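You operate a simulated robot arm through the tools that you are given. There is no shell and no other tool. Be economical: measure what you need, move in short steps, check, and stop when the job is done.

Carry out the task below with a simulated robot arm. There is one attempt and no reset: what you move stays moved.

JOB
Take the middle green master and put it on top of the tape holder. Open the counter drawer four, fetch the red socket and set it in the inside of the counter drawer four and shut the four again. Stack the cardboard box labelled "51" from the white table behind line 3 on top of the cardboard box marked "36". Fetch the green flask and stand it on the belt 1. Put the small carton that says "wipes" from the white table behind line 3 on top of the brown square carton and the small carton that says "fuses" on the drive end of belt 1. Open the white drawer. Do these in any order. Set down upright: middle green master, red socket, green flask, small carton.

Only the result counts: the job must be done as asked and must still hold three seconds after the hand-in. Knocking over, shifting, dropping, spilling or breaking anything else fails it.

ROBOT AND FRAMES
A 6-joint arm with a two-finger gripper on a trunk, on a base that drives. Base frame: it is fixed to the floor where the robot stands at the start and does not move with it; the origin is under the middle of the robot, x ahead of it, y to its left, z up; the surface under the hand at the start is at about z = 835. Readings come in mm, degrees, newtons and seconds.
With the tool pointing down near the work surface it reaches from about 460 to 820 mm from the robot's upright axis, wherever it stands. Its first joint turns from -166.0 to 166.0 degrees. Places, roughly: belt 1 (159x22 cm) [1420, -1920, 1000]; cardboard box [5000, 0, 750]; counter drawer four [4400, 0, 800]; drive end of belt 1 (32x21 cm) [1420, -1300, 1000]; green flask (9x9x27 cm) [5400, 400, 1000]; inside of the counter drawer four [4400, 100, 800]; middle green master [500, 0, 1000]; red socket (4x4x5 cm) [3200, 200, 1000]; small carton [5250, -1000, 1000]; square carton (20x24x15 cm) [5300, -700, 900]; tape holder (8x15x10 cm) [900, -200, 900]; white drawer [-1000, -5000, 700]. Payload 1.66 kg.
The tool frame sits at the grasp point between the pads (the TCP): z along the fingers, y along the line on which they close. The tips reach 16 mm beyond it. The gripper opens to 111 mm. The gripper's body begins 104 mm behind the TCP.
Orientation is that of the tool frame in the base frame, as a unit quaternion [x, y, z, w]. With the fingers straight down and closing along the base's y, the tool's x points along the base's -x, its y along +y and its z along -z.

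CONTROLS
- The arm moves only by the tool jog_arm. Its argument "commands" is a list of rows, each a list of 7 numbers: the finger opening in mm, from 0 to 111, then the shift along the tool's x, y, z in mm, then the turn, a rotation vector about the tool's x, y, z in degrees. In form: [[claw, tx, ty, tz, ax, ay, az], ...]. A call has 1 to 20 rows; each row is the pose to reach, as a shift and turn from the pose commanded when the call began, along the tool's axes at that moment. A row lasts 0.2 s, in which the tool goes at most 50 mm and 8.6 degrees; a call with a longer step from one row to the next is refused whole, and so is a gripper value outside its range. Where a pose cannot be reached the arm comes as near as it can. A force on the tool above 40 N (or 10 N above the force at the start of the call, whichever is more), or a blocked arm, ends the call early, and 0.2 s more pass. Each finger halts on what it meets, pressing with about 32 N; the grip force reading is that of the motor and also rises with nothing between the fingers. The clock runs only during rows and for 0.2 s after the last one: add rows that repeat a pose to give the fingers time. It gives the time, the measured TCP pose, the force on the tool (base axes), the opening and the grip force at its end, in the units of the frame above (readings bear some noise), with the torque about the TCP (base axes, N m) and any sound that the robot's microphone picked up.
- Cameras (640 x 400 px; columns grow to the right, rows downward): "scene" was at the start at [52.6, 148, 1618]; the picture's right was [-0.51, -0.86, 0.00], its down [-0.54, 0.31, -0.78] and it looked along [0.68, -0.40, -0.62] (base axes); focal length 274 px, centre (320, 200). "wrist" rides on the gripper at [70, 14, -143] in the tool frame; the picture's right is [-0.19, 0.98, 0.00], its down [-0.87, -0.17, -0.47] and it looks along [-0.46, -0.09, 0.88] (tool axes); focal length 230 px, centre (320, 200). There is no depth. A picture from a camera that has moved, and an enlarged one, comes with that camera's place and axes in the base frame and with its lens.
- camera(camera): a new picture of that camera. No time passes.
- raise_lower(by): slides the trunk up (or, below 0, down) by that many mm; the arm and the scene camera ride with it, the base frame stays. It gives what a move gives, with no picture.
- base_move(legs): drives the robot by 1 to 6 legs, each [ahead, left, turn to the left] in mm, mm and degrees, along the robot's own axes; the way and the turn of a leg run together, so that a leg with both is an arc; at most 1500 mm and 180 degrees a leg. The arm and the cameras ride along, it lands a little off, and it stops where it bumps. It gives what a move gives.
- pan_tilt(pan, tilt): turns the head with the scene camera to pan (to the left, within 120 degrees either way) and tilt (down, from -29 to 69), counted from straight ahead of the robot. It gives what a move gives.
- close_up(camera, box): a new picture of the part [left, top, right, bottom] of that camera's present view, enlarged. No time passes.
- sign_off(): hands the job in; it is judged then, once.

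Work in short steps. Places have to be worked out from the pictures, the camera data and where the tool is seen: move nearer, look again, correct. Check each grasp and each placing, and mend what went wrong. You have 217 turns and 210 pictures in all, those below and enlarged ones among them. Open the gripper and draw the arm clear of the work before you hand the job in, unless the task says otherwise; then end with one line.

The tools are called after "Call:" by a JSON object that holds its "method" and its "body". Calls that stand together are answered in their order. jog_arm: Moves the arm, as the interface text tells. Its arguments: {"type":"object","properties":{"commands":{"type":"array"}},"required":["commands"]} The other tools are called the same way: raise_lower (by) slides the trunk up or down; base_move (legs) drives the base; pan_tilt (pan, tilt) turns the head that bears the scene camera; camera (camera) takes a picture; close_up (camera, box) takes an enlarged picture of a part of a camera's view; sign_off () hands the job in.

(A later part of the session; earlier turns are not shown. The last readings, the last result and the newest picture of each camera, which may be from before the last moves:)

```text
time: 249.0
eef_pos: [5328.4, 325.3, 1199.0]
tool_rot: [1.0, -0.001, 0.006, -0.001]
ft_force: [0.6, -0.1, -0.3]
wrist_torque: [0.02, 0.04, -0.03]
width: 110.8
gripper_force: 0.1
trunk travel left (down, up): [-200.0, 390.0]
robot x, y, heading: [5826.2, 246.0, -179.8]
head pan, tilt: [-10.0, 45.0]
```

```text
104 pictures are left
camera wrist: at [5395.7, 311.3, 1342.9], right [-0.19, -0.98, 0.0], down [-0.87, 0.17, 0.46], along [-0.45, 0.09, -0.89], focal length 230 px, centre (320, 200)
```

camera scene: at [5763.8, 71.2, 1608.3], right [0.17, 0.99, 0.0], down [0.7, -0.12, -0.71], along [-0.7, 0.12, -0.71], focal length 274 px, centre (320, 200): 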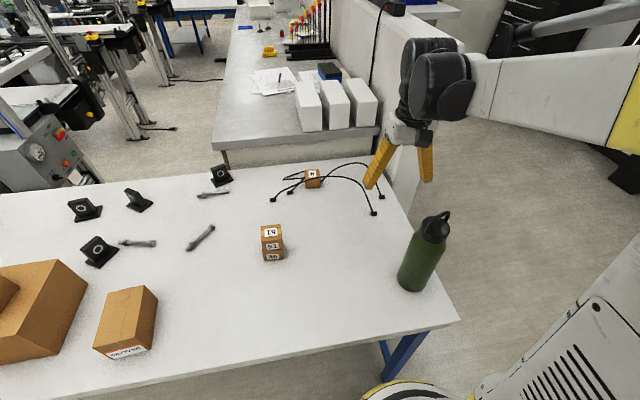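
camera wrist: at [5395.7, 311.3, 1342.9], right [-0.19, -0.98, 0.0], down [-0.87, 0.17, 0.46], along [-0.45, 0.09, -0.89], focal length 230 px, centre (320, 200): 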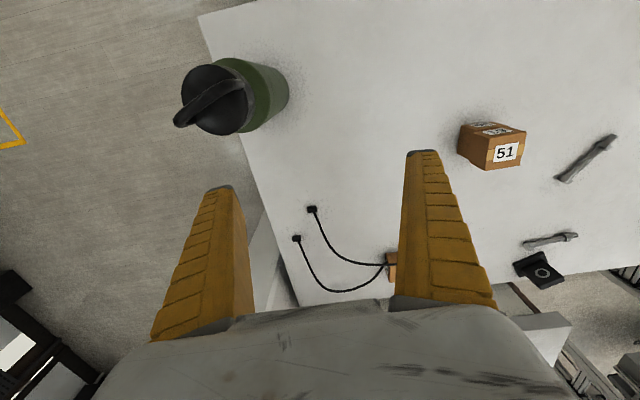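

The flask stands about (5391,432); I'll grip its body from the side with a strongly tilted tool. Backing the base and tilting the tool 60°.

Call:
{"method": "base_move", "body": {"legs": [[-250, -150, 0]]}}

Call:
{"method": "jog_arm", "body": {"commands": [[111, -5, 5, 15, 0, -7.5, 0], [111, -10, 10, 30, 0, -15, 0], [111, -15, 15, 45, 0, -22.5, 0], [111, -20, 20, 60, 0, -30, 0], [111, -25, 25, 75, 0, -37.5, 0], [111, -30, 30, 90, 0, -45, 0], [111, -35, 35, 105, 0, -52.5, 0], [111, -40, 40, 120, 0, -60, 0], [111, -40, 40, 120, 0, -60, 0]]}}

Call:
{"method": "camera", "body": {"camera": "wrist"}}

Call:
{"method": "camera", "body": {"camera": "scene"}}

```text
time: 251.0
eef_pos: [5578.0, 474.7, 1200.0]
tool_rot: [1.0, 0.0, 0.005, -0.001]
ft_force: [0.6, 0.1, 0.3]
wrist_torque: [0.0, 0.04, 0.01]
width: 110.8
gripper_force: 0.0
trunk travel left (down, up): [-200.0, 390.0]
robot x, y, heading: [6075.9, 394.1, -179.5]
head pan, tilt: [-10.0, 45.0]
```

```text
time: 253.0
eef_pos: [5534.1, 434.6, 1092.3]
tool_rot: [0.869, -0.001, -0.495, -0.001]
ft_force: [0.4, 0.4, 0.4]
wrist_torque: [-0.01, 0.0, 0.0]
width: 110.7
gripper_force: 0.0
out of reach, approached as far as the arm can: row 8, 9
trunk travel left (down, up): [-200.0, 390.0]
robot x, y, heading: [6074.6, 396.5, -179.8]
head pan, tilt: [-10.0, 45.0]
```

```text
103 pictures are left
camera wrist: at [5690.9, 421.5, 1106.4], right [-0.1, -0.98, 0.16], down [-0.04, 0.17, 0.99], along [-0.99, 0.09, -0.05], focal length 230 px, centre (320, 200)
```

wrist: 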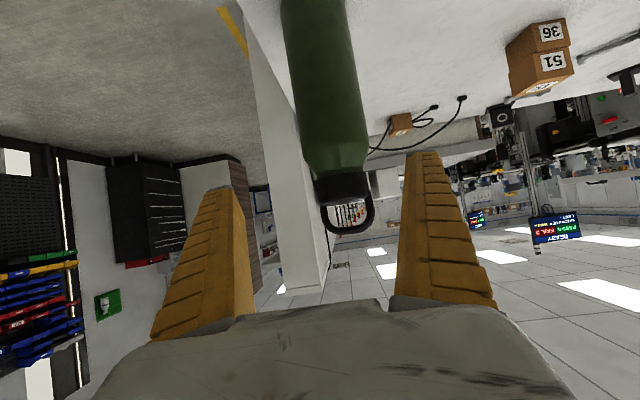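

```text
102 pictures are left
camera scene: at [6013.0, 221.4, 1608.3], right [0.17, 0.99, 0.0], down [0.7, -0.12, -0.71], along [-0.7, 0.12, -0.71], focal length 274 px, centre (320, 200)
```

scene: 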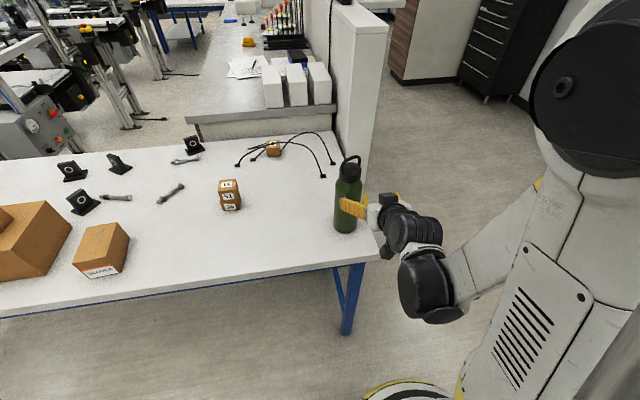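

Flask body axis computes to about (5400,423). I move to a pre-grasp 120 mm back along the fingers.

Call:
{"method": "jog_arm", "body": {"commands": [[111, 23, 4, 25, 0, 0, 0], [111, 45, 8, 50, 0, 0, 0], [111, 68, 11, 75, 0, 0, 0], [111, 68, 11, 75, 0, 0, 0]]}}

Call:
{"method": "camera", "body": {"camera": "wrist"}}

Call:
{"method": "close_up", "body": {"camera": "scene", "box": [290, 130, 450, 270]}}

```text
time: 254.0
eef_pos: [5467.9, 428.7, 1064.3]
tool_rot: [0.87, -0.001, -0.494, -0.001]
ft_force: [0.1, -0.4, -0.1]
wrist_torque: [-0.03, 0.0, 0.01]
width: 111.0
gripper_force: 0.1
out of reach, approached as far as the arm can: row 1, 2, 3, 4
trunk travel left (down, up): [-200.0, 390.0]
robot x, y, heading: [6073.1, 398.7, -179.8]
head pan, tilt: [-10.0, 45.0]
```

```text
101 pictures are left
camera wrist: at [5625.7, 414.4, 1078.1], right [-0.1, -0.98, 0.16], down [-0.04, 0.17, 0.99], along [-0.99, 0.09, -0.05], focal length 230 px, centre (320, 200)
```

wrist: 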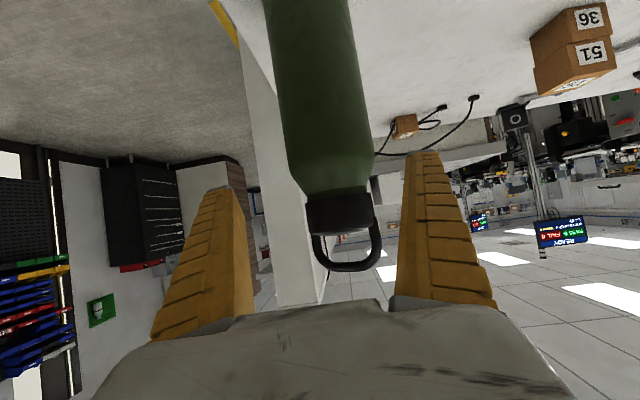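

```text
2.86 times, centred on (370, 200) of scene
camera zoom: at [6013.6, 221.4, 1608.4], right [0.17, 0.99, 0.0], down [0.7, -0.12, -0.71], along [-0.7, 0.12, -0.71], focal length 782 px, centre (177, 200)
```

zoom: 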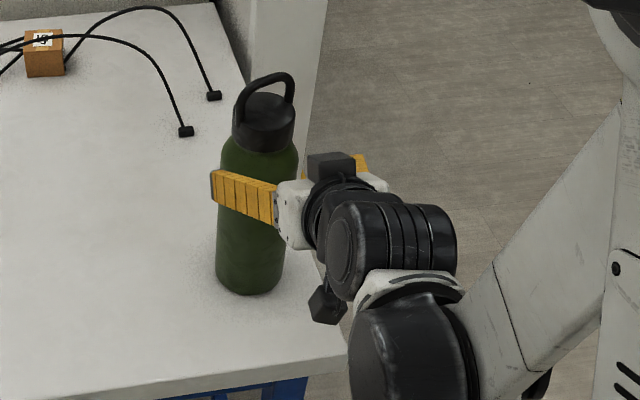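

The arm can't go lower at this tilt, so I lower the trunk 130 mm and shift a little to -y, then re-check the side clearance.

Call:
{"method": "raise_lower", "body": {"by": -130}}

Call:
{"method": "base_move", "body": {"legs": [[0, 10, 0]]}}

Call:
{"method": "camera", "body": {"camera": "wrist"}}

```text
time: 255.6
eef_pos: [5468.8, 428.5, 934.6]
tool_rot: [0.87, -0.001, -0.494, -0.002]
ft_force: [0.0, -0.5, -0.6]
wrist_torque: [-0.02, 0.04, 0.0]
width: 110.8
gripper_force: 0.1
trunk travel left (down, up): [-70.0, 520.0]
robot x, y, heading: [6073.7, 397.0, -179.8]
head pan, tilt: [-10.0, 45.0]
```

```text
time: 256.3
eef_pos: [5468.6, 417.1, 934.2]
tool_rot: [0.87, -0.001, -0.494, -0.001]
ft_force: [1.5, -0.3, -1.0]
wrist_torque: [0.01, -0.01, 0.01]
width: 111.0
gripper_force: 0.1
trunk travel left (down, up): [-70.0, 520.0]
robot x, y, heading: [6074.2, 389.0, -179.5]
head pan, tilt: [-10.0, 45.0]
```

```text
99 pictures are left
camera wrist: at [5625.7, 404.5, 948.1], right [-0.1, -0.98, 0.16], down [-0.04, 0.17, 0.99], along [-0.99, 0.09, -0.05], focal length 230 px, centre (320, 200)
```

wrist: 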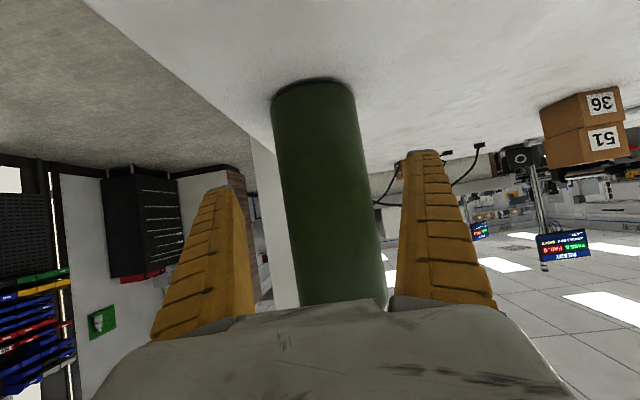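

Flask is centred between the fingers (offset ~2 mm), its axis about 77 mm ahead. Advancing with the base.

Call:
{"method": "base_move", "body": {"legs": [[40, 0, 0]]}}

Call:
{"method": "base_move", "body": {"legs": [[36, 0, 0]]}}

Call:
{"method": "camera", "body": {"camera": "wrist"}}

```text
time: 257.2
eef_pos: [5429.2, 418.6, 933.4]
tool_rot: [0.869, 0.0, -0.494, -0.001]
ft_force: [0.3, -0.7, -0.2]
wrist_torque: [0.01, 0.02, 0.01]
width: 110.7
gripper_force: 0.0
trunk travel left (down, up): [-70.0, 520.0]
robot x, y, heading: [6034.7, 387.4, -179.8]
head pan, tilt: [-10.0, 45.0]
```

```text
time: 258.1
eef_pos: [5392.4, 418.5, 935.0]
tool_rot: [0.87, 0.0, -0.494, -0.001]
ft_force: [-0.1, 0.0, 0.5]
wrist_torque: [-0.03, 0.01, -0.01]
width: 110.7
gripper_force: 0.1
trunk travel left (down, up): [-70.0, 520.0]
robot x, y, heading: [6003.8, 386.4, -179.9]
head pan, tilt: [-10.0, 45.0]
```

```text
98 pictures are left
camera wrist: at [5550.2, 404.3, 947.9], right [-0.1, -0.98, 0.16], down [-0.04, 0.17, 0.99], along [-0.99, 0.09, -0.05], focal length 230 px, centre (320, 200)
```

wrist: 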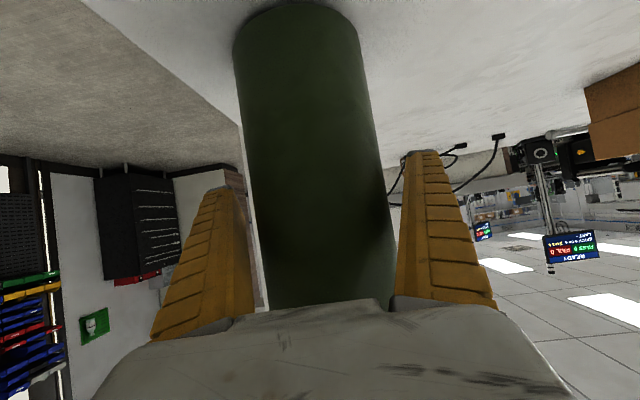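

Flask is between the fingers. Closing.

Call:
{"method": "jog_arm", "body": {"commands": [[100, 0, 0, 0, 0, 0, 0], [88, 0, 0, 0, 0, 0, 0], [78, 0, 0, 0, 0, 0, 0], [74, 0, 0, 0, 0, 0, 0], [74, 0, 0, 0, 0, 0, 0]]}}

```text
time: 259.3
eef_pos: [5391.9, 419.1, 934.1]
tool_rot: [0.869, -0.001, -0.494, -0.001]
ft_force: [-0.1, -0.3, -0.3]
wrist_torque: [-0.03, 0.02, 0.0]
width: 86.0
gripper_force: 32.1
trunk travel left (down, up): [-70.0, 520.0]
robot x, y, heading: [6000.8, 384.9, -179.4]
head pan, tilt: [-10.0, 45.0]
```

Gripped at 86 mm. I lift with the trunk and back away.

Call:
{"method": "raise_lower", "body": {"by": 60}}

Call:
{"method": "raise_lower", "body": {"by": 200}}

Call:
{"method": "base_move", "body": {"legs": [[-250, 0, 0]]}}

Call:
{"method": "camera", "body": {"camera": "scene"}}

```text
time: 260.3
eef_pos: [5392.5, 418.0, 993.8]
tool_rot: [0.87, -0.002, -0.493, -0.002]
ft_force: [-0.4, 0.0, -4.6]
wrist_torque: [-0.02, 0.01, -0.05]
width: 85.7
gripper_force: 32.2
trunk travel left (down, up): [-130.0, 460.0]
robot x, y, heading: [5996.5, 387.0, -179.5]
head pan, tilt: [-10.0, 45.0]
```

```text
time: 262.4
eef_pos: [5393.7, 417.9, 1194.6]
tool_rot: [0.87, -0.001, -0.493, -0.002]
ft_force: [-0.2, -0.2, -4.8]
wrist_torque: [-0.05, 0.05, 0.02]
width: 86.1
gripper_force: 31.6
trunk travel left (down, up): [-330.0, 260.0]
robot x, y, heading: [5996.9, 386.8, -179.6]
head pan, tilt: [-10.0, 45.0]
```

```text
time: 264.2
eef_pos: [5641.7, 419.0, 1194.7]
tool_rot: [0.87, 0.0, -0.494, -0.001]
ft_force: [1.2, 0.3, -3.9]
wrist_torque: [-0.02, 0.04, -0.01]
width: 85.5
gripper_force: 31.9
trunk travel left (down, up): [-330.0, 260.0]
robot x, y, heading: [6245.1, 388.3, -179.8]
head pan, tilt: [-10.0, 45.0]
```

```text
97 pictures are left
camera scene: at [6187.2, 212.4, 1738.4], right [0.17, 0.99, 0.0], down [0.7, -0.12, -0.71], along [-0.7, 0.12, -0.71], focal length 274 px, centre (320, 200)
```

scene: 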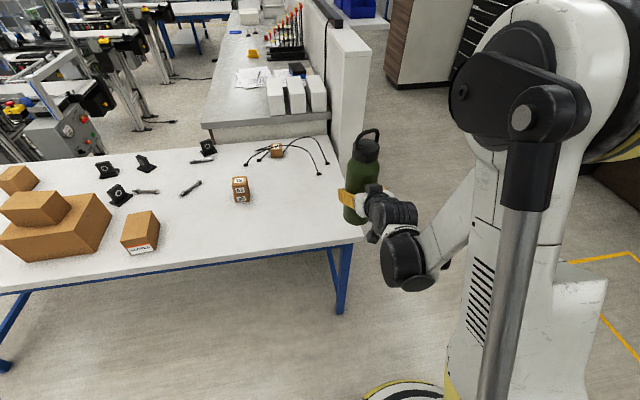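

Flask held securely. I drive it round toward the south end of belt 1 in stages.

Call:
{"method": "base_move", "body": {"legs": [[0, 0, 90], [1500, 0, 0], [1000, 0, 0], [0, -600, 0], [330, 0, 0], [0, 0, -90]]}}

Call:
{"method": "pan_tilt", "body": {"pan": 0, "tilt": 35}}

Call:
{"method": "camera", "body": {"camera": "scene"}}

```text
time: 279.6
eef_pos: [6256.6, -2611.5, 1194.6]
tool_rot: [0.611, 0.619, -0.348, 0.351]
ft_force: [0.7, 0.8, -4.0]
wrist_torque: [-0.01, 0.07, 0.0]
width: 85.9
gripper_force: 31.8
trunk travel left (down, up): [-330.0, 260.0]
robot x, y, heading: [6274.9, -2007.1, -89.0]
head pan, tilt: [-10.0, 45.0]
stopped in leg 3: the robot was blocked; the commanded pose is now the measured one
```

```text
time: 280.4
eef_pos: [6256.1, -2613.1, 1195.2]
tool_rot: [0.611, 0.619, -0.348, 0.351]
ft_force: [0.4, 0.7, -4.1]
wrist_torque: [-0.03, 0.03, 0.01]
width: 85.9
gripper_force: 31.4
trunk travel left (down, up): [-330.0, 260.0]
robot x, y, heading: [6276.9, -2007.3, -89.0]
head pan, tilt: [0.0, 35.0]
```

```text
96 pictures are left
camera scene: at [6469.0, -2068.5, 1753.1], right [-1.0, -0.02, 0.0], down [-0.01, 0.57, -0.82], along [0.02, -0.82, -0.57], focal length 274 px, centre (320, 200)
```

scene: 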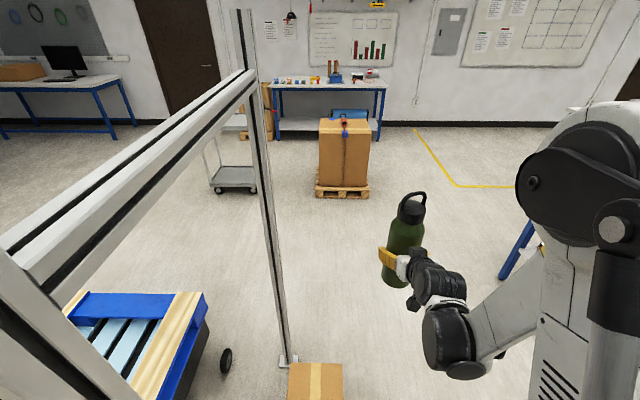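

Blocked by something; I look down on both sides of the base.

Call:
{"method": "pan_tilt", "body": {"pan": 35, "tilt": 65}}

Call:
{"method": "camera", "body": {"camera": "scene"}}

Call:
{"method": "pan_tilt", "body": {"pan": -20, "tilt": 67}}

Call:
{"method": "camera", "body": {"camera": "scene"}}

```text
time: 281.4
eef_pos: [6255.3, -2613.3, 1193.4]
tool_rot: [0.61, 0.619, -0.347, 0.352]
ft_force: [0.8, -0.7, -4.7]
wrist_torque: [-0.05, -0.01, 0.01]
width: 85.6
gripper_force: 32.2
trunk travel left (down, up): [-330.0, 260.0]
robot x, y, heading: [6282.5, -2008.1, -88.9]
head pan, tilt: [35.0, 65.0]
```

```text
95 pictures are left
camera scene: at [6503.1, -2030.5, 1713.3], right [-0.81, -0.59, 0.0], down [-0.53, 0.73, -0.42], along [0.25, -0.34, -0.91], focal length 274 px, centre (320, 200)
```

scene: 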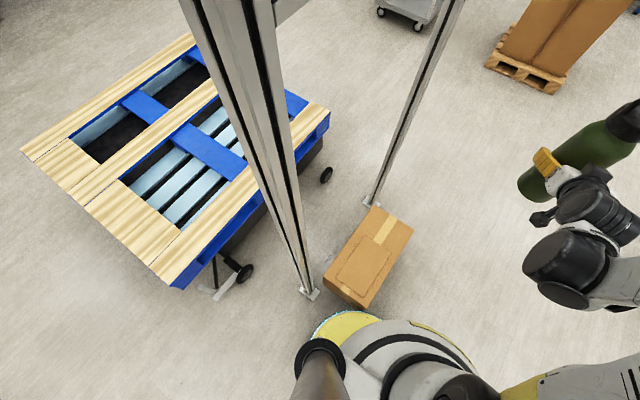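

```text
time: 282.6
eef_pos: [6256.7, -2613.9, 1193.8]
tool_rot: [0.61, 0.62, -0.347, 0.351]
ft_force: [-0.4, 0.3, -5.2]
wrist_torque: [-0.04, 0.01, -0.03]
width: 86.1
gripper_force: 32.5
trunk travel left (down, up): [-330.0, 260.0]
robot x, y, heading: [6281.0, -2006.3, -89.0]
head pan, tilt: [-20.0, 67.0]
```

```text
94 pictures are left
camera scene: at [6448.6, -2036.4, 1711.2], right [-0.95, 0.32, 0.0], down [0.3, 0.87, -0.39], along [-0.13, -0.37, -0.92], focal length 274 px, centre (320, 200)
```

scene: 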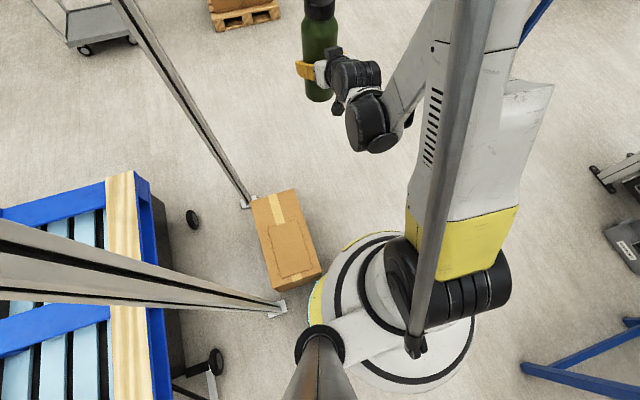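

I brushed up against the floor carton's corner; its position still matches the earlier picture. I back off, sidestep toward -x and continue.

Call:
{"method": "base_move", "body": {"legs": [[-120, 0, 0], [0, -600, 0], [520, 0, 0], [0, 0, -91]]}}

Call:
{"method": "pan_tilt", "body": {"pan": 5, "tilt": 40}}

Call:
{"method": "camera", "body": {"camera": "scene"}}

```text
time: 293.4
eef_pos: [5079.2, -2376.2, 1193.8]
tool_rot: [0.869, -0.005, -0.494, -0.003]
ft_force: [-1.0, 0.5, -4.4]
wrist_torque: [0.0, 0.03, -0.02]
width: 86.1
gripper_force: 32.3
trunk travel left (down, up): [-330.0, 260.0]
robot x, y, heading: [5686.3, -2414.5, 179.7]
head pan, tilt: [-20.0, 67.0]
```

```text
time: 294.3
eef_pos: [5080.4, -2374.4, 1194.8]
tool_rot: [0.869, -0.006, -0.494, -0.005]
ft_force: [-0.1, 0.4, -3.4]
wrist_torque: [-0.01, -0.01, -0.01]
width: 85.9
gripper_force: 31.7
trunk travel left (down, up): [-330.0, 260.0]
robot x, y, heading: [5687.2, -2416.8, 179.2]
head pan, tilt: [5.0, 40.0]
```

```text
93 pictures are left
camera scene: at [5618.2, -2609.4, 1745.5], right [-0.08, 1.0, 0.0], down [0.64, 0.05, -0.77], along [-0.76, -0.06, -0.64], focal length 274 px, centre (320, 200)
```

scene: 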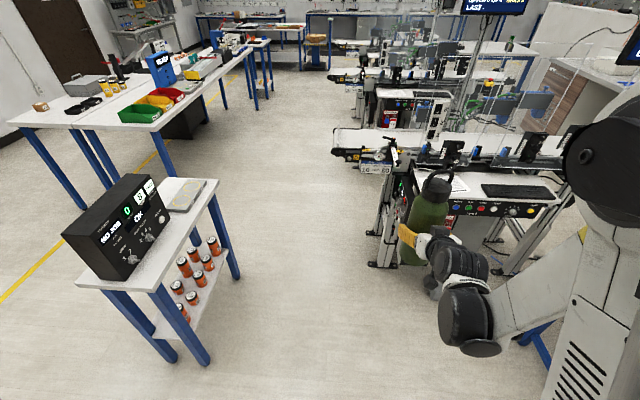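

I line up along y≈-2930, the middle of the passage between stand and line 3, and drive through.

Call:
{"method": "base_move", "body": {"legs": [[0, 515, 0.7], [1500, 0, 0]]}}

Call:
{"method": "base_move", "body": {"legs": [[400, 150, 0], [0, 200, 0], [1500, 0, 0], [700, 0, 0]]}}

Call:
{"method": "pan_tilt", "body": {"pan": -60, "tilt": 35}}

Call:
{"method": "camera", "body": {"camera": "scene"}}

```text
time: 304.3
eef_pos: [3579.5, -2945.7, 1194.1]
tool_rot: [0.87, 0.011, -0.494, 0.005]
ft_force: [-0.2, 0.0, -4.7]
wrist_torque: [0.01, 0.02, -0.01]
width: 85.8
gripper_force: 32.0
trunk travel left (down, up): [-330.0, 260.0]
robot x, y, heading: [4187.5, -2961.8, -178.2]
head pan, tilt: [5.0, 40.0]
```

```text
time: 318.6
eef_pos: [996.8, -3362.2, 1193.6]
tool_rot: [0.87, 0.008, -0.493, 0.004]
ft_force: [-1.2, -0.3, -3.8]
wrist_torque: [-0.05, -0.02, 0.0]
width: 86.0
gripper_force: 31.7
trunk travel left (down, up): [-330.0, 260.0]
robot x, y, heading: [1607.4, -3380.8, -178.8]
head pan, tilt: [5.0, 40.0]
```

```text
time: 319.9
eef_pos: [997.7, -3362.2, 1193.1]
tool_rot: [0.87, 0.008, -0.493, 0.003]
ft_force: [0.9, -0.6, -5.0]
wrist_torque: [-0.01, 0.01, 0.0]
width: 85.6
gripper_force: 31.6
trunk travel left (down, up): [-330.0, 260.0]
robot x, y, heading: [1608.4, -3380.6, -178.6]
head pan, tilt: [-60.0, 35.0]
```

```text
92 pictures are left
camera scene: at [1581.8, -3495.2, 1753.1], right [0.85, 0.52, 0.0], down [0.3, -0.49, -0.82], along [-0.43, 0.7, -0.57], focal length 274 px, centre (320, 200)
```

scene: 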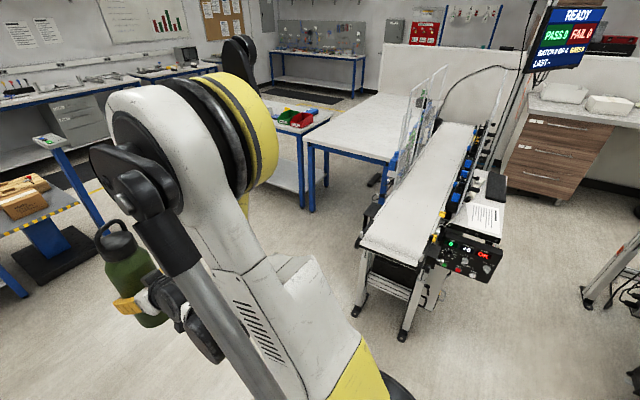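

Belt 1's south end is clear, centre x≈1410, end at y≈-2727. I turn to face it and line up.

Call:
{"method": "base_move", "body": {"legs": [[0, 0, -91.4], [0, 231, 0]]}}

Call:
{"method": "pan_tilt", "body": {"pan": -5, "tilt": 45}}

Call:
{"method": "camera", "body": {"camera": "scene"}}

```text
time: 325.5
eef_pos: [1408.5, -2775.4, 1193.2]
tool_rot: [-0.613, 0.616, 0.348, 0.351]
ft_force: [-1.2, 0.1, -3.8]
wrist_torque: [-0.02, -0.03, -0.03]
width: 85.9
gripper_force: 32.4
trunk travel left (down, up): [-330.0, 260.0]
robot x, y, heading: [1372.5, -3381.6, 89.8]
head pan, tilt: [-60.0, 35.0]
```

```text
time: 326.8
eef_pos: [1408.0, -2777.1, 1193.6]
tool_rot: [-0.614, 0.617, 0.346, 0.35]
ft_force: [0.5, 0.5, -4.4]
wrist_torque: [0.05, -0.02, -0.02]
width: 85.4
gripper_force: 32.2
trunk travel left (down, up): [-330.0, 260.0]
robot x, y, heading: [1373.9, -3379.1, 90.0]
head pan, tilt: [-5.0, 45.0]
```

```text
91 pictures are left
camera scene: at [1190.6, -3320.0, 1738.3], right [1.0, -0.09, 0.0], down [-0.06, -0.7, -0.71], along [0.06, 0.7, -0.71], focal length 274 px, centre (320, 200)
```

scene: 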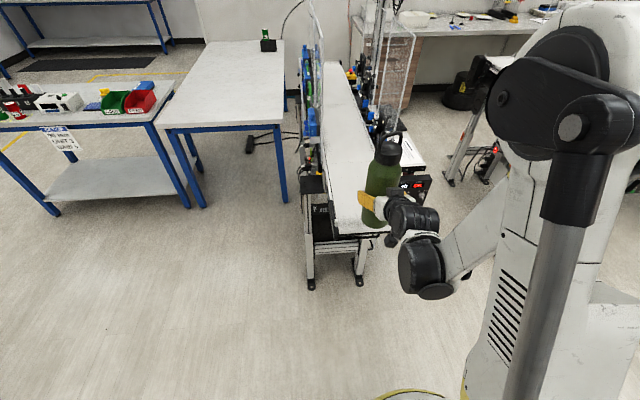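

Aligned with the belt. I move ahead 150 mm and check with the wrist camera.

Call:
{"method": "base_move", "body": {"legs": [[152, 0, 0]]}}

Call:
{"method": "camera", "body": {"camera": "wrist"}}

Call:
{"method": "close_up", "body": {"camera": "scene", "box": [280, 60, 480, 280]}}

```text
time: 328.2
eef_pos: [1409.0, -2622.6, 1193.1]
tool_rot: [-0.613, 0.617, 0.347, 0.35]
ft_force: [0.3, -0.3, -5.3]
wrist_torque: [-0.01, -0.01, -0.04]
width: 85.6
gripper_force: 32.1
trunk travel left (down, up): [-330.0, 260.0]
robot x, y, heading: [1375.7, -3230.7, 89.9]
head pan, tilt: [-5.0, 45.0]
```

```text
90 pictures are left
camera wrist: at [1394.3, -2780.5, 1207.2], right [-0.98, 0.1, 0.16], down [0.17, 0.04, 0.99], along [0.1, 0.99, -0.06], focal length 230 px, centre (320, 200)
```

wrist: 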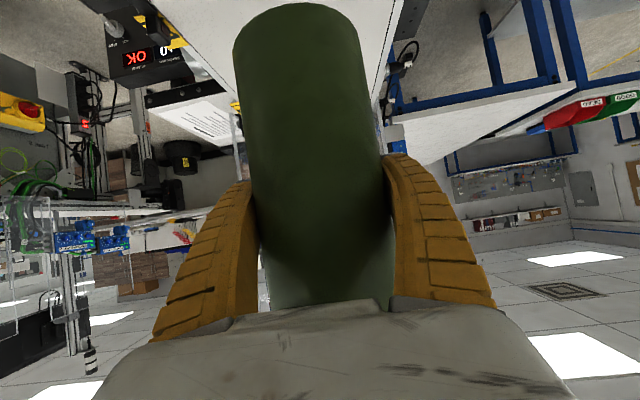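

```text
1.82 times, centred on (380, 170) of scene
camera zoom: at [1190.5, -3165.8, 1738.2], right [1.0, -0.09, 0.0], down [-0.06, -0.71, -0.71], along [0.06, 0.7, -0.71], focal length 498 px, centre (211, 254)
```

zoom: 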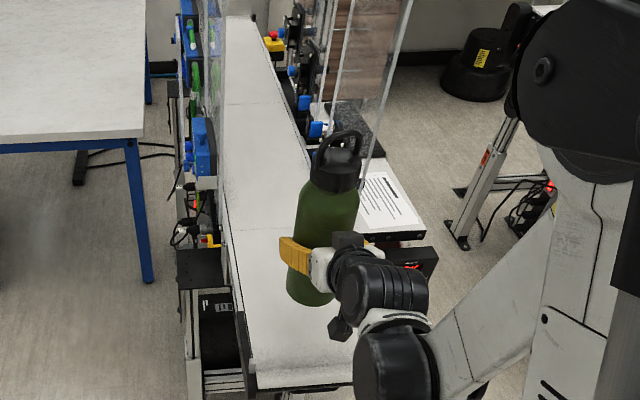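

Flask is over the belt's centreline (x≈1413). I lower the trunk 75 mm and check clearance of the wrist.

Call:
{"method": "raise_lower", "body": {"by": -75}}

Call:
{"method": "close_up", "body": {"camera": "scene", "box": [280, 100, 480, 300]}}

```text
time: 329.3
eef_pos: [1410.8, -2623.9, 1119.7]
tool_rot: [-0.614, 0.617, 0.347, 0.35]
ft_force: [-0.4, 0.3, -3.9]
wrist_torque: [-0.02, 0.03, 0.03]
width: 85.4
gripper_force: 32.3
trunk travel left (down, up): [-255.0, 335.0]
robot x, y, heading: [1377.5, -3229.0, 90.1]
head pan, tilt: [-5.0, 45.0]
```

```text
2.00 times, centred on (380, 200) of scene
camera zoom: at [1190.5, -3167.6, 1663.4], right [1.0, -0.09, 0.0], down [-0.06, -0.7, -0.71], along [0.06, 0.7, -0.71], focal length 547 px, centre (200, 200)
```

zoom: 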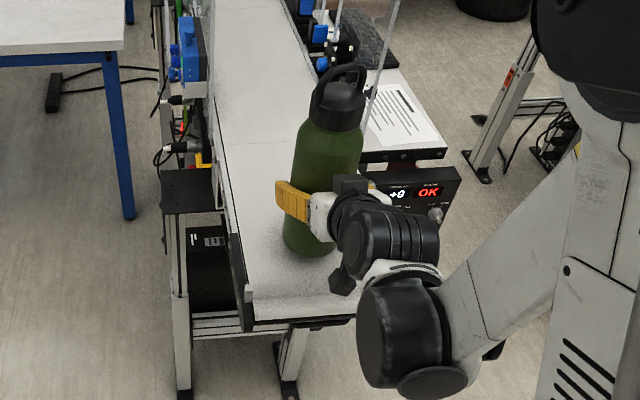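

Clear so far. Lower further in small steps until the weight leaves the gripper.

Call:
{"method": "raise_lower", "body": {"by": -14}}

Call:
{"method": "raise_lower", "body": {"by": -4}}

Call:
{"method": "close_up", "body": {"camera": "scene", "box": [320, 140, 440, 280]}}

```text
time: 329.9
eef_pos: [1409.7, -2623.9, 1105.5]
tool_rot: [-0.613, 0.617, 0.347, 0.35]
ft_force: [0.0, 0.2, -4.0]
wrist_torque: [0.01, -0.03, -0.01]
width: 85.6
gripper_force: 31.6
trunk travel left (down, up): [-241.0, 349.0]
robot x, y, heading: [1375.3, -3229.7, 89.8]
head pan, tilt: [-5.0, 45.0]
```

```text
time: 330.4
eef_pos: [1410.3, -2623.6, 1101.6]
tool_rot: [-0.613, 0.617, 0.347, 0.351]
ft_force: [-0.1, 0.1, -3.5]
wrist_torque: [0.03, 0.01, 0.04]
width: 85.7
gripper_force: 32.1
trunk travel left (down, up): [-237.0, 353.0]
robot x, y, heading: [1371.2, -3229.5, 89.9]
head pan, tilt: [-5.0, 45.0]
```

```text
2.86 times, centred on (380, 210) of scene
camera zoom: at [1190.5, -3167.4, 1645.3], right [1.0, -0.09, 0.0], down [-0.06, -0.7, -0.71], along [0.06, 0.7, -0.71], focal length 782 px, centre (149, 171)
```

zoom: 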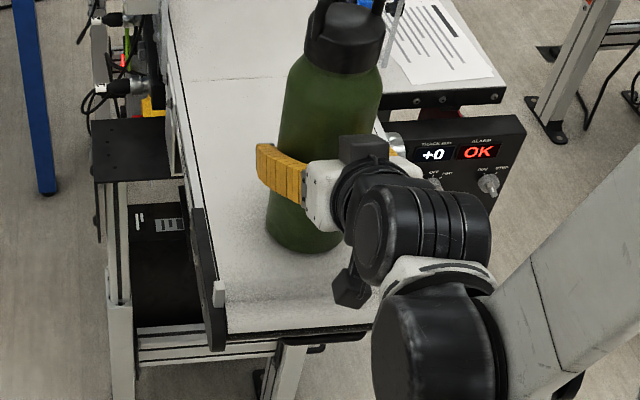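

Call:
{"method": "raise_lower", "body": {"by": -4}}

Call:
{"method": "raise_lower", "body": {"by": -3}}

```text
time: 331.0
eef_pos: [1409.5, -2625.2, 1099.1]
tool_rot: [-0.613, 0.616, 0.349, 0.352]
ft_force: [-0.1, 5.3, 28.1]
wrist_torque: [0.09, -0.02, -0.06]
width: 86.1
gripper_force: 31.8
trunk travel left (down, up): [-233.0, 357.0]
robot x, y, heading: [1375.3, -3231.7, 90.1]
head pan, tilt: [-5.0, 45.0]
```

```text
time: 331.5
eef_pos: [1410.1, -2624.2, 1095.1]
tool_rot: [-0.614, 0.616, 0.348, 0.351]
ft_force: [1.3, 5.6, 22.6]
wrist_torque: [0.21, 0.01, -0.03]
width: 86.2
gripper_force: 32.0
trunk travel left (down, up): [-230.0, 360.0]
robot x, y, heading: [1376.3, -3232.0, 89.9]
head pan, tilt: [-5.0, 45.0]
```

Standing on the belt (contact at z≈1000 surface). I raise 2 mm, open, and back out.

Call:
{"method": "raise_lower", "body": {"by": 2}}

Call:
{"method": "jog_arm", "body": {"commands": [[92, 0, 0, 0, 0, 0, 0], [102, 0, 0, 0, 0, 0, 0], [111, 0, 0, 0, 0, 0, 0], [111, 0, 0, 0, 0, 0, 0]]}}

Call:
{"method": "base_move", "body": {"legs": [[-250, 0, 0]]}}

Call:
{"method": "camera", "body": {"camera": "scene"}}

```text
time: 332.0
eef_pos: [1408.3, -2624.7, 1095.2]
tool_rot: [-0.614, 0.617, 0.347, 0.349]
ft_force: [-0.6, 0.6, -4.7]
wrist_torque: [0.0, -0.01, -0.03]
width: 85.7
gripper_force: 31.5
trunk travel left (down, up): [-232.0, 358.0]
robot x, y, heading: [1371.1, -3228.9, 90.0]
head pan, tilt: [-5.0, 45.0]
```

```text
time: 333.0
eef_pos: [1410.6, -2624.6, 1095.9]
tool_rot: [-0.613, 0.617, 0.347, 0.351]
ft_force: [-0.2, 0.0, 0.1]
wrist_torque: [0.04, 0.01, 0.0]
width: 111.1
gripper_force: 0.2
trunk travel left (down, up): [-232.0, 358.0]
robot x, y, heading: [1374.7, -3227.3, 90.1]
head pan, tilt: [-5.0, 45.0]
```

```text
time: 334.8
eef_pos: [1409.3, -2873.0, 1096.2]
tool_rot: [-0.613, 0.617, 0.347, 0.351]
ft_force: [0.5, -0.5, 1.3]
wrist_torque: [-0.01, -0.01, -0.03]
width: 110.8
gripper_force: 0.1
trunk travel left (down, up): [-232.0, 358.0]
robot x, y, heading: [1375.7, -3478.1, 89.8]
head pan, tilt: [-5.0, 45.0]
```

```text
86 pictures are left
camera scene: at [1190.5, -3417.0, 1640.4], right [1.0, -0.09, 0.0], down [-0.06, -0.7, -0.71], along [0.06, 0.71, -0.71], focal length 274 px, centre (320, 200)
```

scene: 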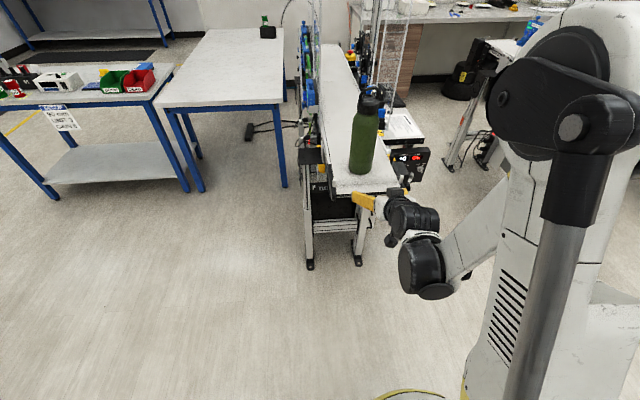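

The flask stands on belt 1. Now I restore the arm to tool-down compact pose and head back for the FUSES carton.

Call:
{"method": "jog_arm", "body": {"commands": [[111, -6, 0, -16, 0, 7.5, 0], [111, -12, 0, -32, 0, 15, 0], [111, -17, 0, -47, 0, 22.5, 0], [111, -23, 0, -63, 0, 30, 0], [111, -29, 0, -79, 0, 37.5, 0], [111, -35, 0, -95, 0, 45, 0], [111, -40, 0, -110, 0, 52.5, 0], [111, -46, 0, -126, 0, 60, 0], [111, -46, 0, -126, 0, 60, 0]]}}

Call:
{"method": "base_move", "body": {"legs": [[0, 0, -90], [1500, 0, 0], [1000, 0, 0]]}}

```text
time: 336.8
eef_pos: [1408.3, -2956.1, 1201.1]
tool_rot: [-0.705, 0.709, -0.006, -0.005]
ft_force: [-1.3, -0.4, -0.4]
wrist_torque: [0.0, 0.02, -0.01]
width: 110.8
gripper_force: 0.0
trunk travel left (down, up): [-232.0, 358.0]
robot x, y, heading: [1373.3, -3476.3, 89.9]
head pan, tilt: [-5.0, 45.0]
```

```text
time: 352.8
eef_pos: [4391.7, -3518.8, 1200.6]
tool_rot: [0.003, 1.0, -0.001, -0.008]
ft_force: [-0.5, 0.2, -0.6]
wrist_torque: [-0.01, 0.06, -0.01]
width: 110.7
gripper_force: 0.1
trunk travel left (down, up): [-232.0, 358.0]
robot x, y, heading: [3865.7, -3485.9, 0.0]
head pan, tilt: [-5.0, 45.0]
```

Call:
{"method": "base_move", "body": {"legs": [[0, 535, 0], [1100, 0, 0], [950, 0, 0], [0, 1500, 0], [0, 450, 0], [0, 0, 180]]}}

Call:
{"method": "pan_tilt", "body": {"pan": 0, "tilt": 40}}

Call:
{"method": "camera", "body": {"camera": "scene"}}

```text
time: 382.4
eef_pos: [5353.9, -990.2, 1199.6]
tool_rot: [1.0, 0.019, 0.007, -0.001]
ft_force: [0.3, 0.7, 0.1]
wrist_torque: [0.01, 0.03, 0.02]
width: 110.8
gripper_force: 0.1
trunk travel left (down, up): [-232.0, 358.0]
robot x, y, heading: [5875.6, -1003.4, -177.3]
head pan, tilt: [-5.0, 45.0]
```

```text
time: 383.1
eef_pos: [5354.4, -989.7, 1199.4]
tool_rot: [1.0, 0.019, 0.007, -0.001]
ft_force: [0.8, -0.3, -0.5]
wrist_torque: [-0.01, -0.01, 0.0]
width: 110.9
gripper_force: 0.0
trunk travel left (down, up): [-232.0, 358.0]
robot x, y, heading: [5876.4, -1005.9, -177.5]
head pan, tilt: [0.0, 40.0]
```

```text
85 pictures are left
camera scene: at [5819.7, -1190.9, 1647.6], right [-0.04, 1.0, 0.0], down [0.64, 0.03, -0.77], along [-0.77, -0.03, -0.64], focal length 274 px, centre (320, 200)
```

scene: 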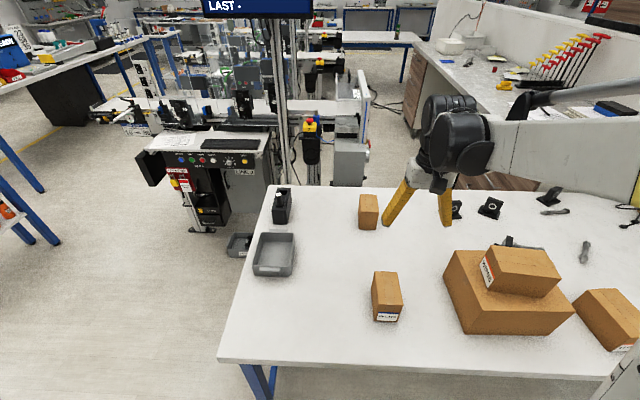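

I square up the base and get closer, then tilt the tool 25° and look at the far carton.

Call:
{"method": "base_move", "body": {"legs": [[48, 0, -2.5]]}}

Call:
{"method": "jog_arm", "body": {"commands": [[111, -40, 10, 10, 0, -5, 0], [111, -80, 20, 20, 0, -10, 0], [111, -120, 30, 30, 0, -15, 0], [111, -160, 35, 40, 0, -20, 0], [111, -200, 40, 60, 0, -25, 0], [111, -240, 40, 80, 0, -25, 0], [111, -270, 40, 100, 0, -25, 0], [111, -270, 40, 100, 0, -25, 0]]}}

Call:
{"method": "camera", "body": {"camera": "wrist"}}

```text
time: 384.0
eef_pos: [5305.9, -967.5, 1198.6]
tool_rot: [1.0, -0.003, 0.009, -0.001]
ft_force: [-0.1, 0.2, 0.0]
wrist_torque: [-0.01, -0.03, 0.01]
width: 111.0
gripper_force: 0.0
trunk travel left (down, up): [-232.0, 358.0]
robot x, y, heading: [5831.1, -1002.4, -180.1]
head pan, tilt: [0.0, 40.0]
```

```text
time: 385.8
eef_pos: [5038.3, -1005.7, 1096.3]
tool_rot: [0.978, -0.002, -0.209, -0.001]
ft_force: [-1.0, 0.0, -0.1]
wrist_torque: [-0.02, 0.0, -0.02]
width: 111.0
gripper_force: 0.1
trunk travel left (down, up): [-232.0, 358.0]
robot x, y, heading: [5829.7, -999.5, -180.0]
head pan, tilt: [0.0, 40.0]
```

```text
84 pictures are left
camera wrist: at [5159.8, -1020.0, 1198.2], right [-0.18, -0.98, 0.08], down [-0.6, 0.17, 0.79], along [-0.78, 0.1, -0.61], focal length 230 px, centre (320, 200)
```

wrist: 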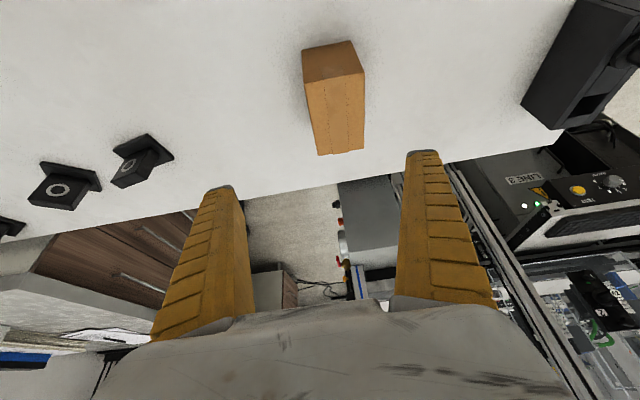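

The carton: centre (4983,-1033), 70 wide, top ≈930. I descend around it and grip.

Call:
{"method": "jog_arm", "body": {"commands": [[111, -2, 9, 36, 0, 0, 0], [111, -4, 18, 72, 0, 0, 0], [111, -6.4, 27.8, 108, 0, 0, 0], [111, 9, 27.8, 142, 0, 0, 0], [111, 24, 27.8, 176, 0, 0, 0], [111, 39.4, 27.8, 210.4, 0, 0, 0], [111, 39.4, 27.8, 210.4, 0, 0, 0], [85, 39.4, 27.8, 210.4, 0, 0, 0], [62, 39.4, 27.8, 210.4, 0, 0, 0], [62, 39.4, 27.8, 210.4, 0, 0, 0]]}}

Call:
{"method": "camera", "body": {"camera": "wrist"}}

```text
time: 388.0
eef_pos: [4988.4, -1033.0, 887.0]
tool_rot: [0.978, -0.004, -0.209, -0.002]
ft_force: [0.7, 0.1, 0.1]
wrist_torque: [0.05, 0.05, -0.01]
width: 69.6
gripper_force: 32.1
trunk travel left (down, up): [-232.0, 358.0]
robot x, y, heading: [5829.9, -1003.0, -180.0]
head pan, tilt: [0.0, 40.0]
```

```text
83 pictures are left
camera wrist: at [5109.6, -1047.3, 989.5], right [-0.18, -0.98, 0.08], down [-0.6, 0.17, 0.78], along [-0.78, 0.1, -0.61], focal length 230 px, centre (320, 200)
```

wrist: 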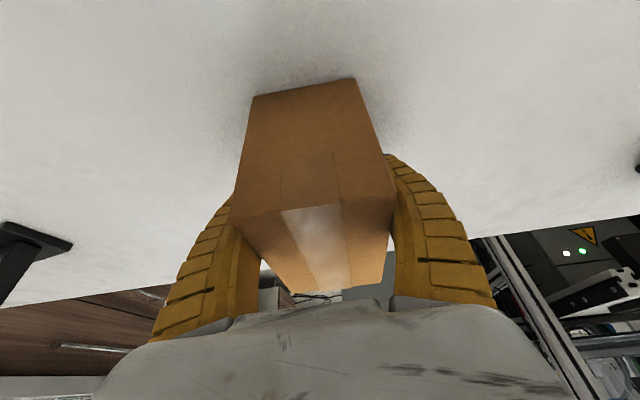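

Gripped (70 mm). I lift it and bring it in, then turn it so the scene camera can verify its label.

Call:
{"method": "jog_arm", "body": {"commands": [[60, -4, 0, -9, 0, 0, 0], [60, -20, 0, -46, 0, 0, 0], [60, -39, 0, -87, 0, 0, 0], [60, -57, 0, -128, 0, 0, 0], [60, -76, 0, -169, 0, 0, 0], [60, -94, 0, -210, 0, 0, 0], [60, -110, 0, -246, 0, 0, 0], [60, -74, 0, -262, 0, 0, 0], [60, -37, 0, -278, 0, 0, 0], [60, 0, 0, -295, 0, 0, 0], [60, 37, 0, -311, 0, 0, 0], [60, 73, 0, -327, 0, 0, 0], [60, 109, 0, -344, 0, 0, 0], [60, 109, 0, -344, 0, 0, 0]]}}

Call:
{"method": "jog_arm", "body": {"commands": [[60, 0, 0, 0, -3.3, 0, -7.3], [60, 0, 0, 0, -6.6, 0, -14.6], [60, 0, 0, 0, -9.8, 0, -21.9], [60, 0, 0, 0, -13.1, 0, -29.2], [60, 0, 0, 0, -16.4, 0, -36.5], [60, 0, 0, 0, -19.6, 0, -43.8], [60, 0, 0, 0, -22.9, 0, -51.1], [60, 0, 0, 0, -26.2, 0, -58.4], [60, 0, 0, 0, -29.4, 0, -65.7], [60, 0, 0, 0, -32.7, 0, -73], [60, 0, 0, 0, -36, 0, -80.3], [60, 0, 0, 0, -39.3, 0, -87.6], [60, 0, 0, 0, -39.3, 0, -87.6]]}}

Call:
{"method": "camera", "body": {"camera": "scene"}}

```text
time: 391.0
eef_pos: [5228.0, -1035.6, 1157.4]
tool_rot: [0.978, -0.003, -0.209, -0.001]
ft_force: [-0.4, -0.5, -2.8]
wrist_torque: [0.01, -0.06, 0.02]
width: 69.0
gripper_force: 31.8
trunk travel left (down, up): [-232.0, 358.0]
robot x, y, heading: [5829.4, -1002.3, -180.2]
head pan, tilt: [0.0, 40.0]
```

```text
time: 393.8
eef_pos: [5227.4, -1035.5, 1156.2]
tool_rot: [0.656, 0.725, -0.14, 0.155]
ft_force: [0.0, -0.8, -2.6]
wrist_torque: [0.01, 0.02, -0.01]
width: 69.3
gripper_force: 32.2
trunk travel left (down, up): [-232.0, 358.0]
robot x, y, heading: [5830.6, -1001.0, -180.0]
head pan, tilt: [0.0, 40.0]
```

```text
82 pictures are left
camera scene: at [5763.2, -1189.4, 1647.6], right [0.0, 1.0, 0.0], down [0.64, 0.0, -0.77], along [-0.77, 0.0, -0.64], focal length 274 px, centre (320, 200)
```

scene: 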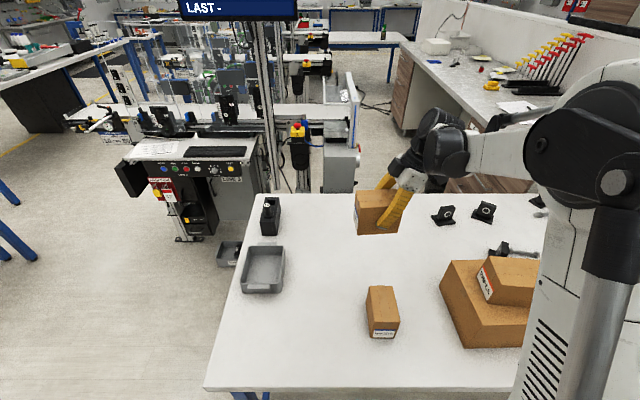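

Call:
{"method": "close_up", "body": {"camera": "scene", "box": [330, 160, 430, 250]}}

```text
4.44 times, centred on (380, 205) of scene
camera zoom: at [5763.2, -1189.4, 1647.6], right [0.0, 1.0, 0.0], down [0.64, 0.0, -0.77], along [-0.77, 0.0, -0.64], focal length 1216 px, centre (53, 178)
```

zoom: 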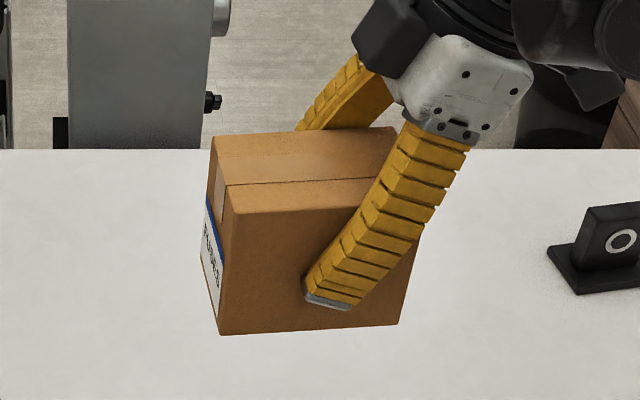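

Call:
{"method": "close_up", "body": {"camera": "scene", "box": [355, 195, 375, 238]}}

```text
9.30 times, centred on (365, 216) of scene
camera zoom: at [5763.2, -1189.4, 1647.6], right [0.0, 1.0, 0.0], down [0.64, 0.0, -0.77], along [-0.77, 0.0, -0.64], focal length 2545 px, centre (-99, 46)
```

zoom: 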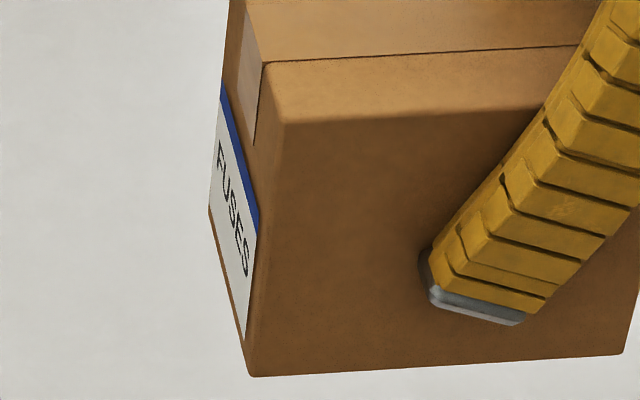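

It is FUSES. I turn it back and drive the route to the line 1–2 gap.

Call:
{"method": "jog_arm", "body": {"commands": [[60, 0, 0, 0, 3.3, 0, 7.3], [60, 0, 0, 0, 6.6, 0, 14.6], [60, 0, 0, 0, 9.8, 0, 21.9], [60, 0, 0, 0, 13.1, 0, 29.2], [60, 0, 0, 0, 16.4, 0, 36.5], [60, 0, 0, 0, 19.6, 0, 43.8], [60, 0, 0, 0, 22.9, 0, 51.1], [60, 0, 0, 0, 26.2, 0, 58.4], [60, 0, 0, 0, 29.4, 0, 65.7], [60, 0, 0, 0, 32.7, 0, 73], [60, 0, 0, 0, 36, 0, 80.3], [60, 0, 0, 0, 39.3, 0, 87.6], [60, 0, 0, 0, 39.3, 0, 87.6]]}}

Call:
{"method": "base_move", "body": {"legs": [[-100, 0, 0], [0, 0, 90], [1500, 0, 0], [430, 0, 0], [0, 0, -90]]}}

```text
time: 396.6
eef_pos: [5227.7, -1034.1, 1157.7]
tool_rot: [0.978, -0.004, -0.209, -0.002]
ft_force: [-0.3, -0.6, -2.6]
wrist_torque: [0.0, 0.01, 0.02]
width: 69.4
gripper_force: 31.8
trunk travel left (down, up): [-232.0, 358.0]
robot x, y, heading: [5830.7, -1001.3, -180.0]
head pan, tilt: [0.0, 40.0]
```

```text
time: 414.7
eef_pos: [5342.2, -2977.9, 1157.0]
tool_rot: [0.978, -0.001, -0.209, -0.001]
ft_force: [-0.3, -0.2, -2.7]
wrist_torque: [-0.01, -0.03, -0.01]
width: 69.0
gripper_force: 32.0
trunk travel left (down, up): [-232.0, 358.0]
robot x, y, heading: [5943.3, -2942.0, -179.8]
head pan, tilt: [0.0, 40.0]
```

Call:
{"method": "base_move", "body": {"legs": [[1500, 0, 0], [500, 220, 0], [1500, 120, 0], [330, 0, 0], [0, 0, -90]]}}

Call:
{"method": "pan_tilt", "body": {"pan": -5, "tilt": 38}}

Call:
{"method": "camera", "body": {"camera": "scene"}}

```text
refused: leg 3 is longer than a leg can be; nothing moved
```

```text
time: 415.4
eef_pos: [5342.8, -2976.4, 1156.8]
tool_rot: [0.978, 0.0, -0.209, -0.001]
ft_force: [0.7, -0.1, -2.8]
wrist_torque: [0.02, 0.0, 0.01]
width: 69.3
gripper_force: 32.2
trunk travel left (down, up): [-232.0, 358.0]
robot x, y, heading: [5944.5, -2937.9, -180.0]
head pan, tilt: [-5.0, 38.0]
```

```text
79 pictures are left
camera scene: at [5877.3, -3121.7, 1650.6], right [0.08, 1.0, 0.0], down [0.61, -0.05, -0.79], along [-0.79, 0.06, -0.62], focal length 274 px, centre (320, 200)
```

scene: 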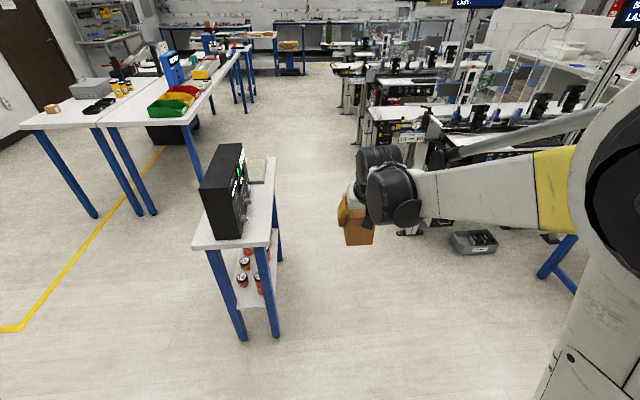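

Call:
{"method": "base_move", "body": {"legs": [[1500, 0, 0], [500, 220, 0], [1400, 110, 0], [430, 0, 0], [0, 0, -90]]}}

Call:
{"method": "pan_tilt", "body": {"pan": -5, "tilt": 35}}

Call:
{"method": "camera", "body": {"camera": "scene"}}

```text
time: 438.2
eef_pos: [2102.2, -2696.3, 1157.5]
tool_rot: [-0.686, 0.697, 0.146, 0.149]
ft_force: [0.0, 0.2, -2.5]
wrist_torque: [-0.01, 0.01, -0.01]
width: 68.9
gripper_force: 32.2
trunk travel left (down, up): [-232.0, 358.0]
robot x, y, heading: [2125.4, -3297.9, 89.5]
head pan, tilt: [-5.0, 38.0]
```

```text
time: 438.8
eef_pos: [2102.7, -2697.9, 1157.3]
tool_rot: [-0.685, 0.698, 0.146, 0.149]
ft_force: [-0.4, -0.2, -1.6]
wrist_torque: [-0.03, 0.01, 0.0]
width: 69.0
gripper_force: 31.7
trunk travel left (down, up): [-232.0, 358.0]
robot x, y, heading: [2127.2, -3300.9, 89.6]
head pan, tilt: [-5.0, 35.0]
```

```text
78 pictures are left
camera scene: at [1945.8, -3227.6, 1655.1], right [1.0, -0.1, 0.0], down [-0.06, -0.57, -0.82], along [0.08, 0.81, -0.57], focal length 274 px, centre (320, 200)
```

scene: 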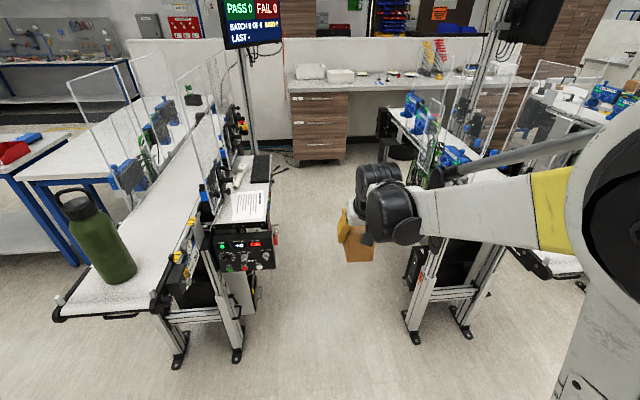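

The gap spans about x=1835..2420 at equipment height; my centreline x=2127 is right in the middle. I advance in short legs, checking the pose.

Call:
{"method": "base_move", "body": {"legs": [[500, 0, 0.4]]}}

Call:
{"method": "camera", "body": {"camera": "scene"}}

```text
time: 441.8
eef_pos: [2103.6, -2196.0, 1157.1]
tool_rot: [-0.688, 0.695, 0.147, 0.149]
ft_force: [-0.1, 1.5, -2.9]
wrist_torque: [-0.03, 0.0, -0.01]
width: 68.9
gripper_force: 32.2
trunk travel left (down, up): [-232.0, 358.0]
robot x, y, heading: [2131.2, -2794.4, 89.5]
head pan, tilt: [-5.0, 35.0]
```

```text
77 pictures are left
camera scene: at [1949.7, -2727.0, 1655.1], right [1.0, -0.09, 0.0], down [-0.05, -0.57, -0.82], along [0.08, 0.82, -0.57], focal length 274 px, centre (320, 200)
```

scene: 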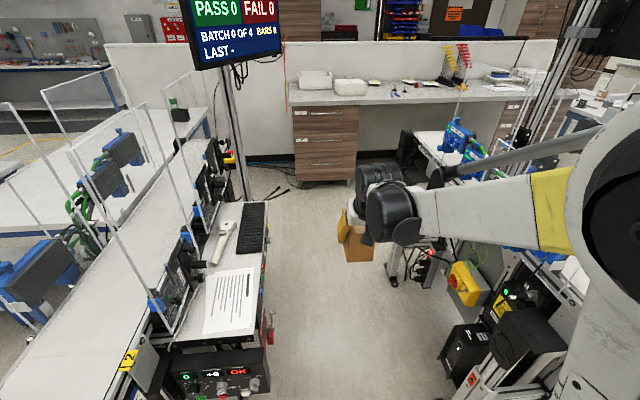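

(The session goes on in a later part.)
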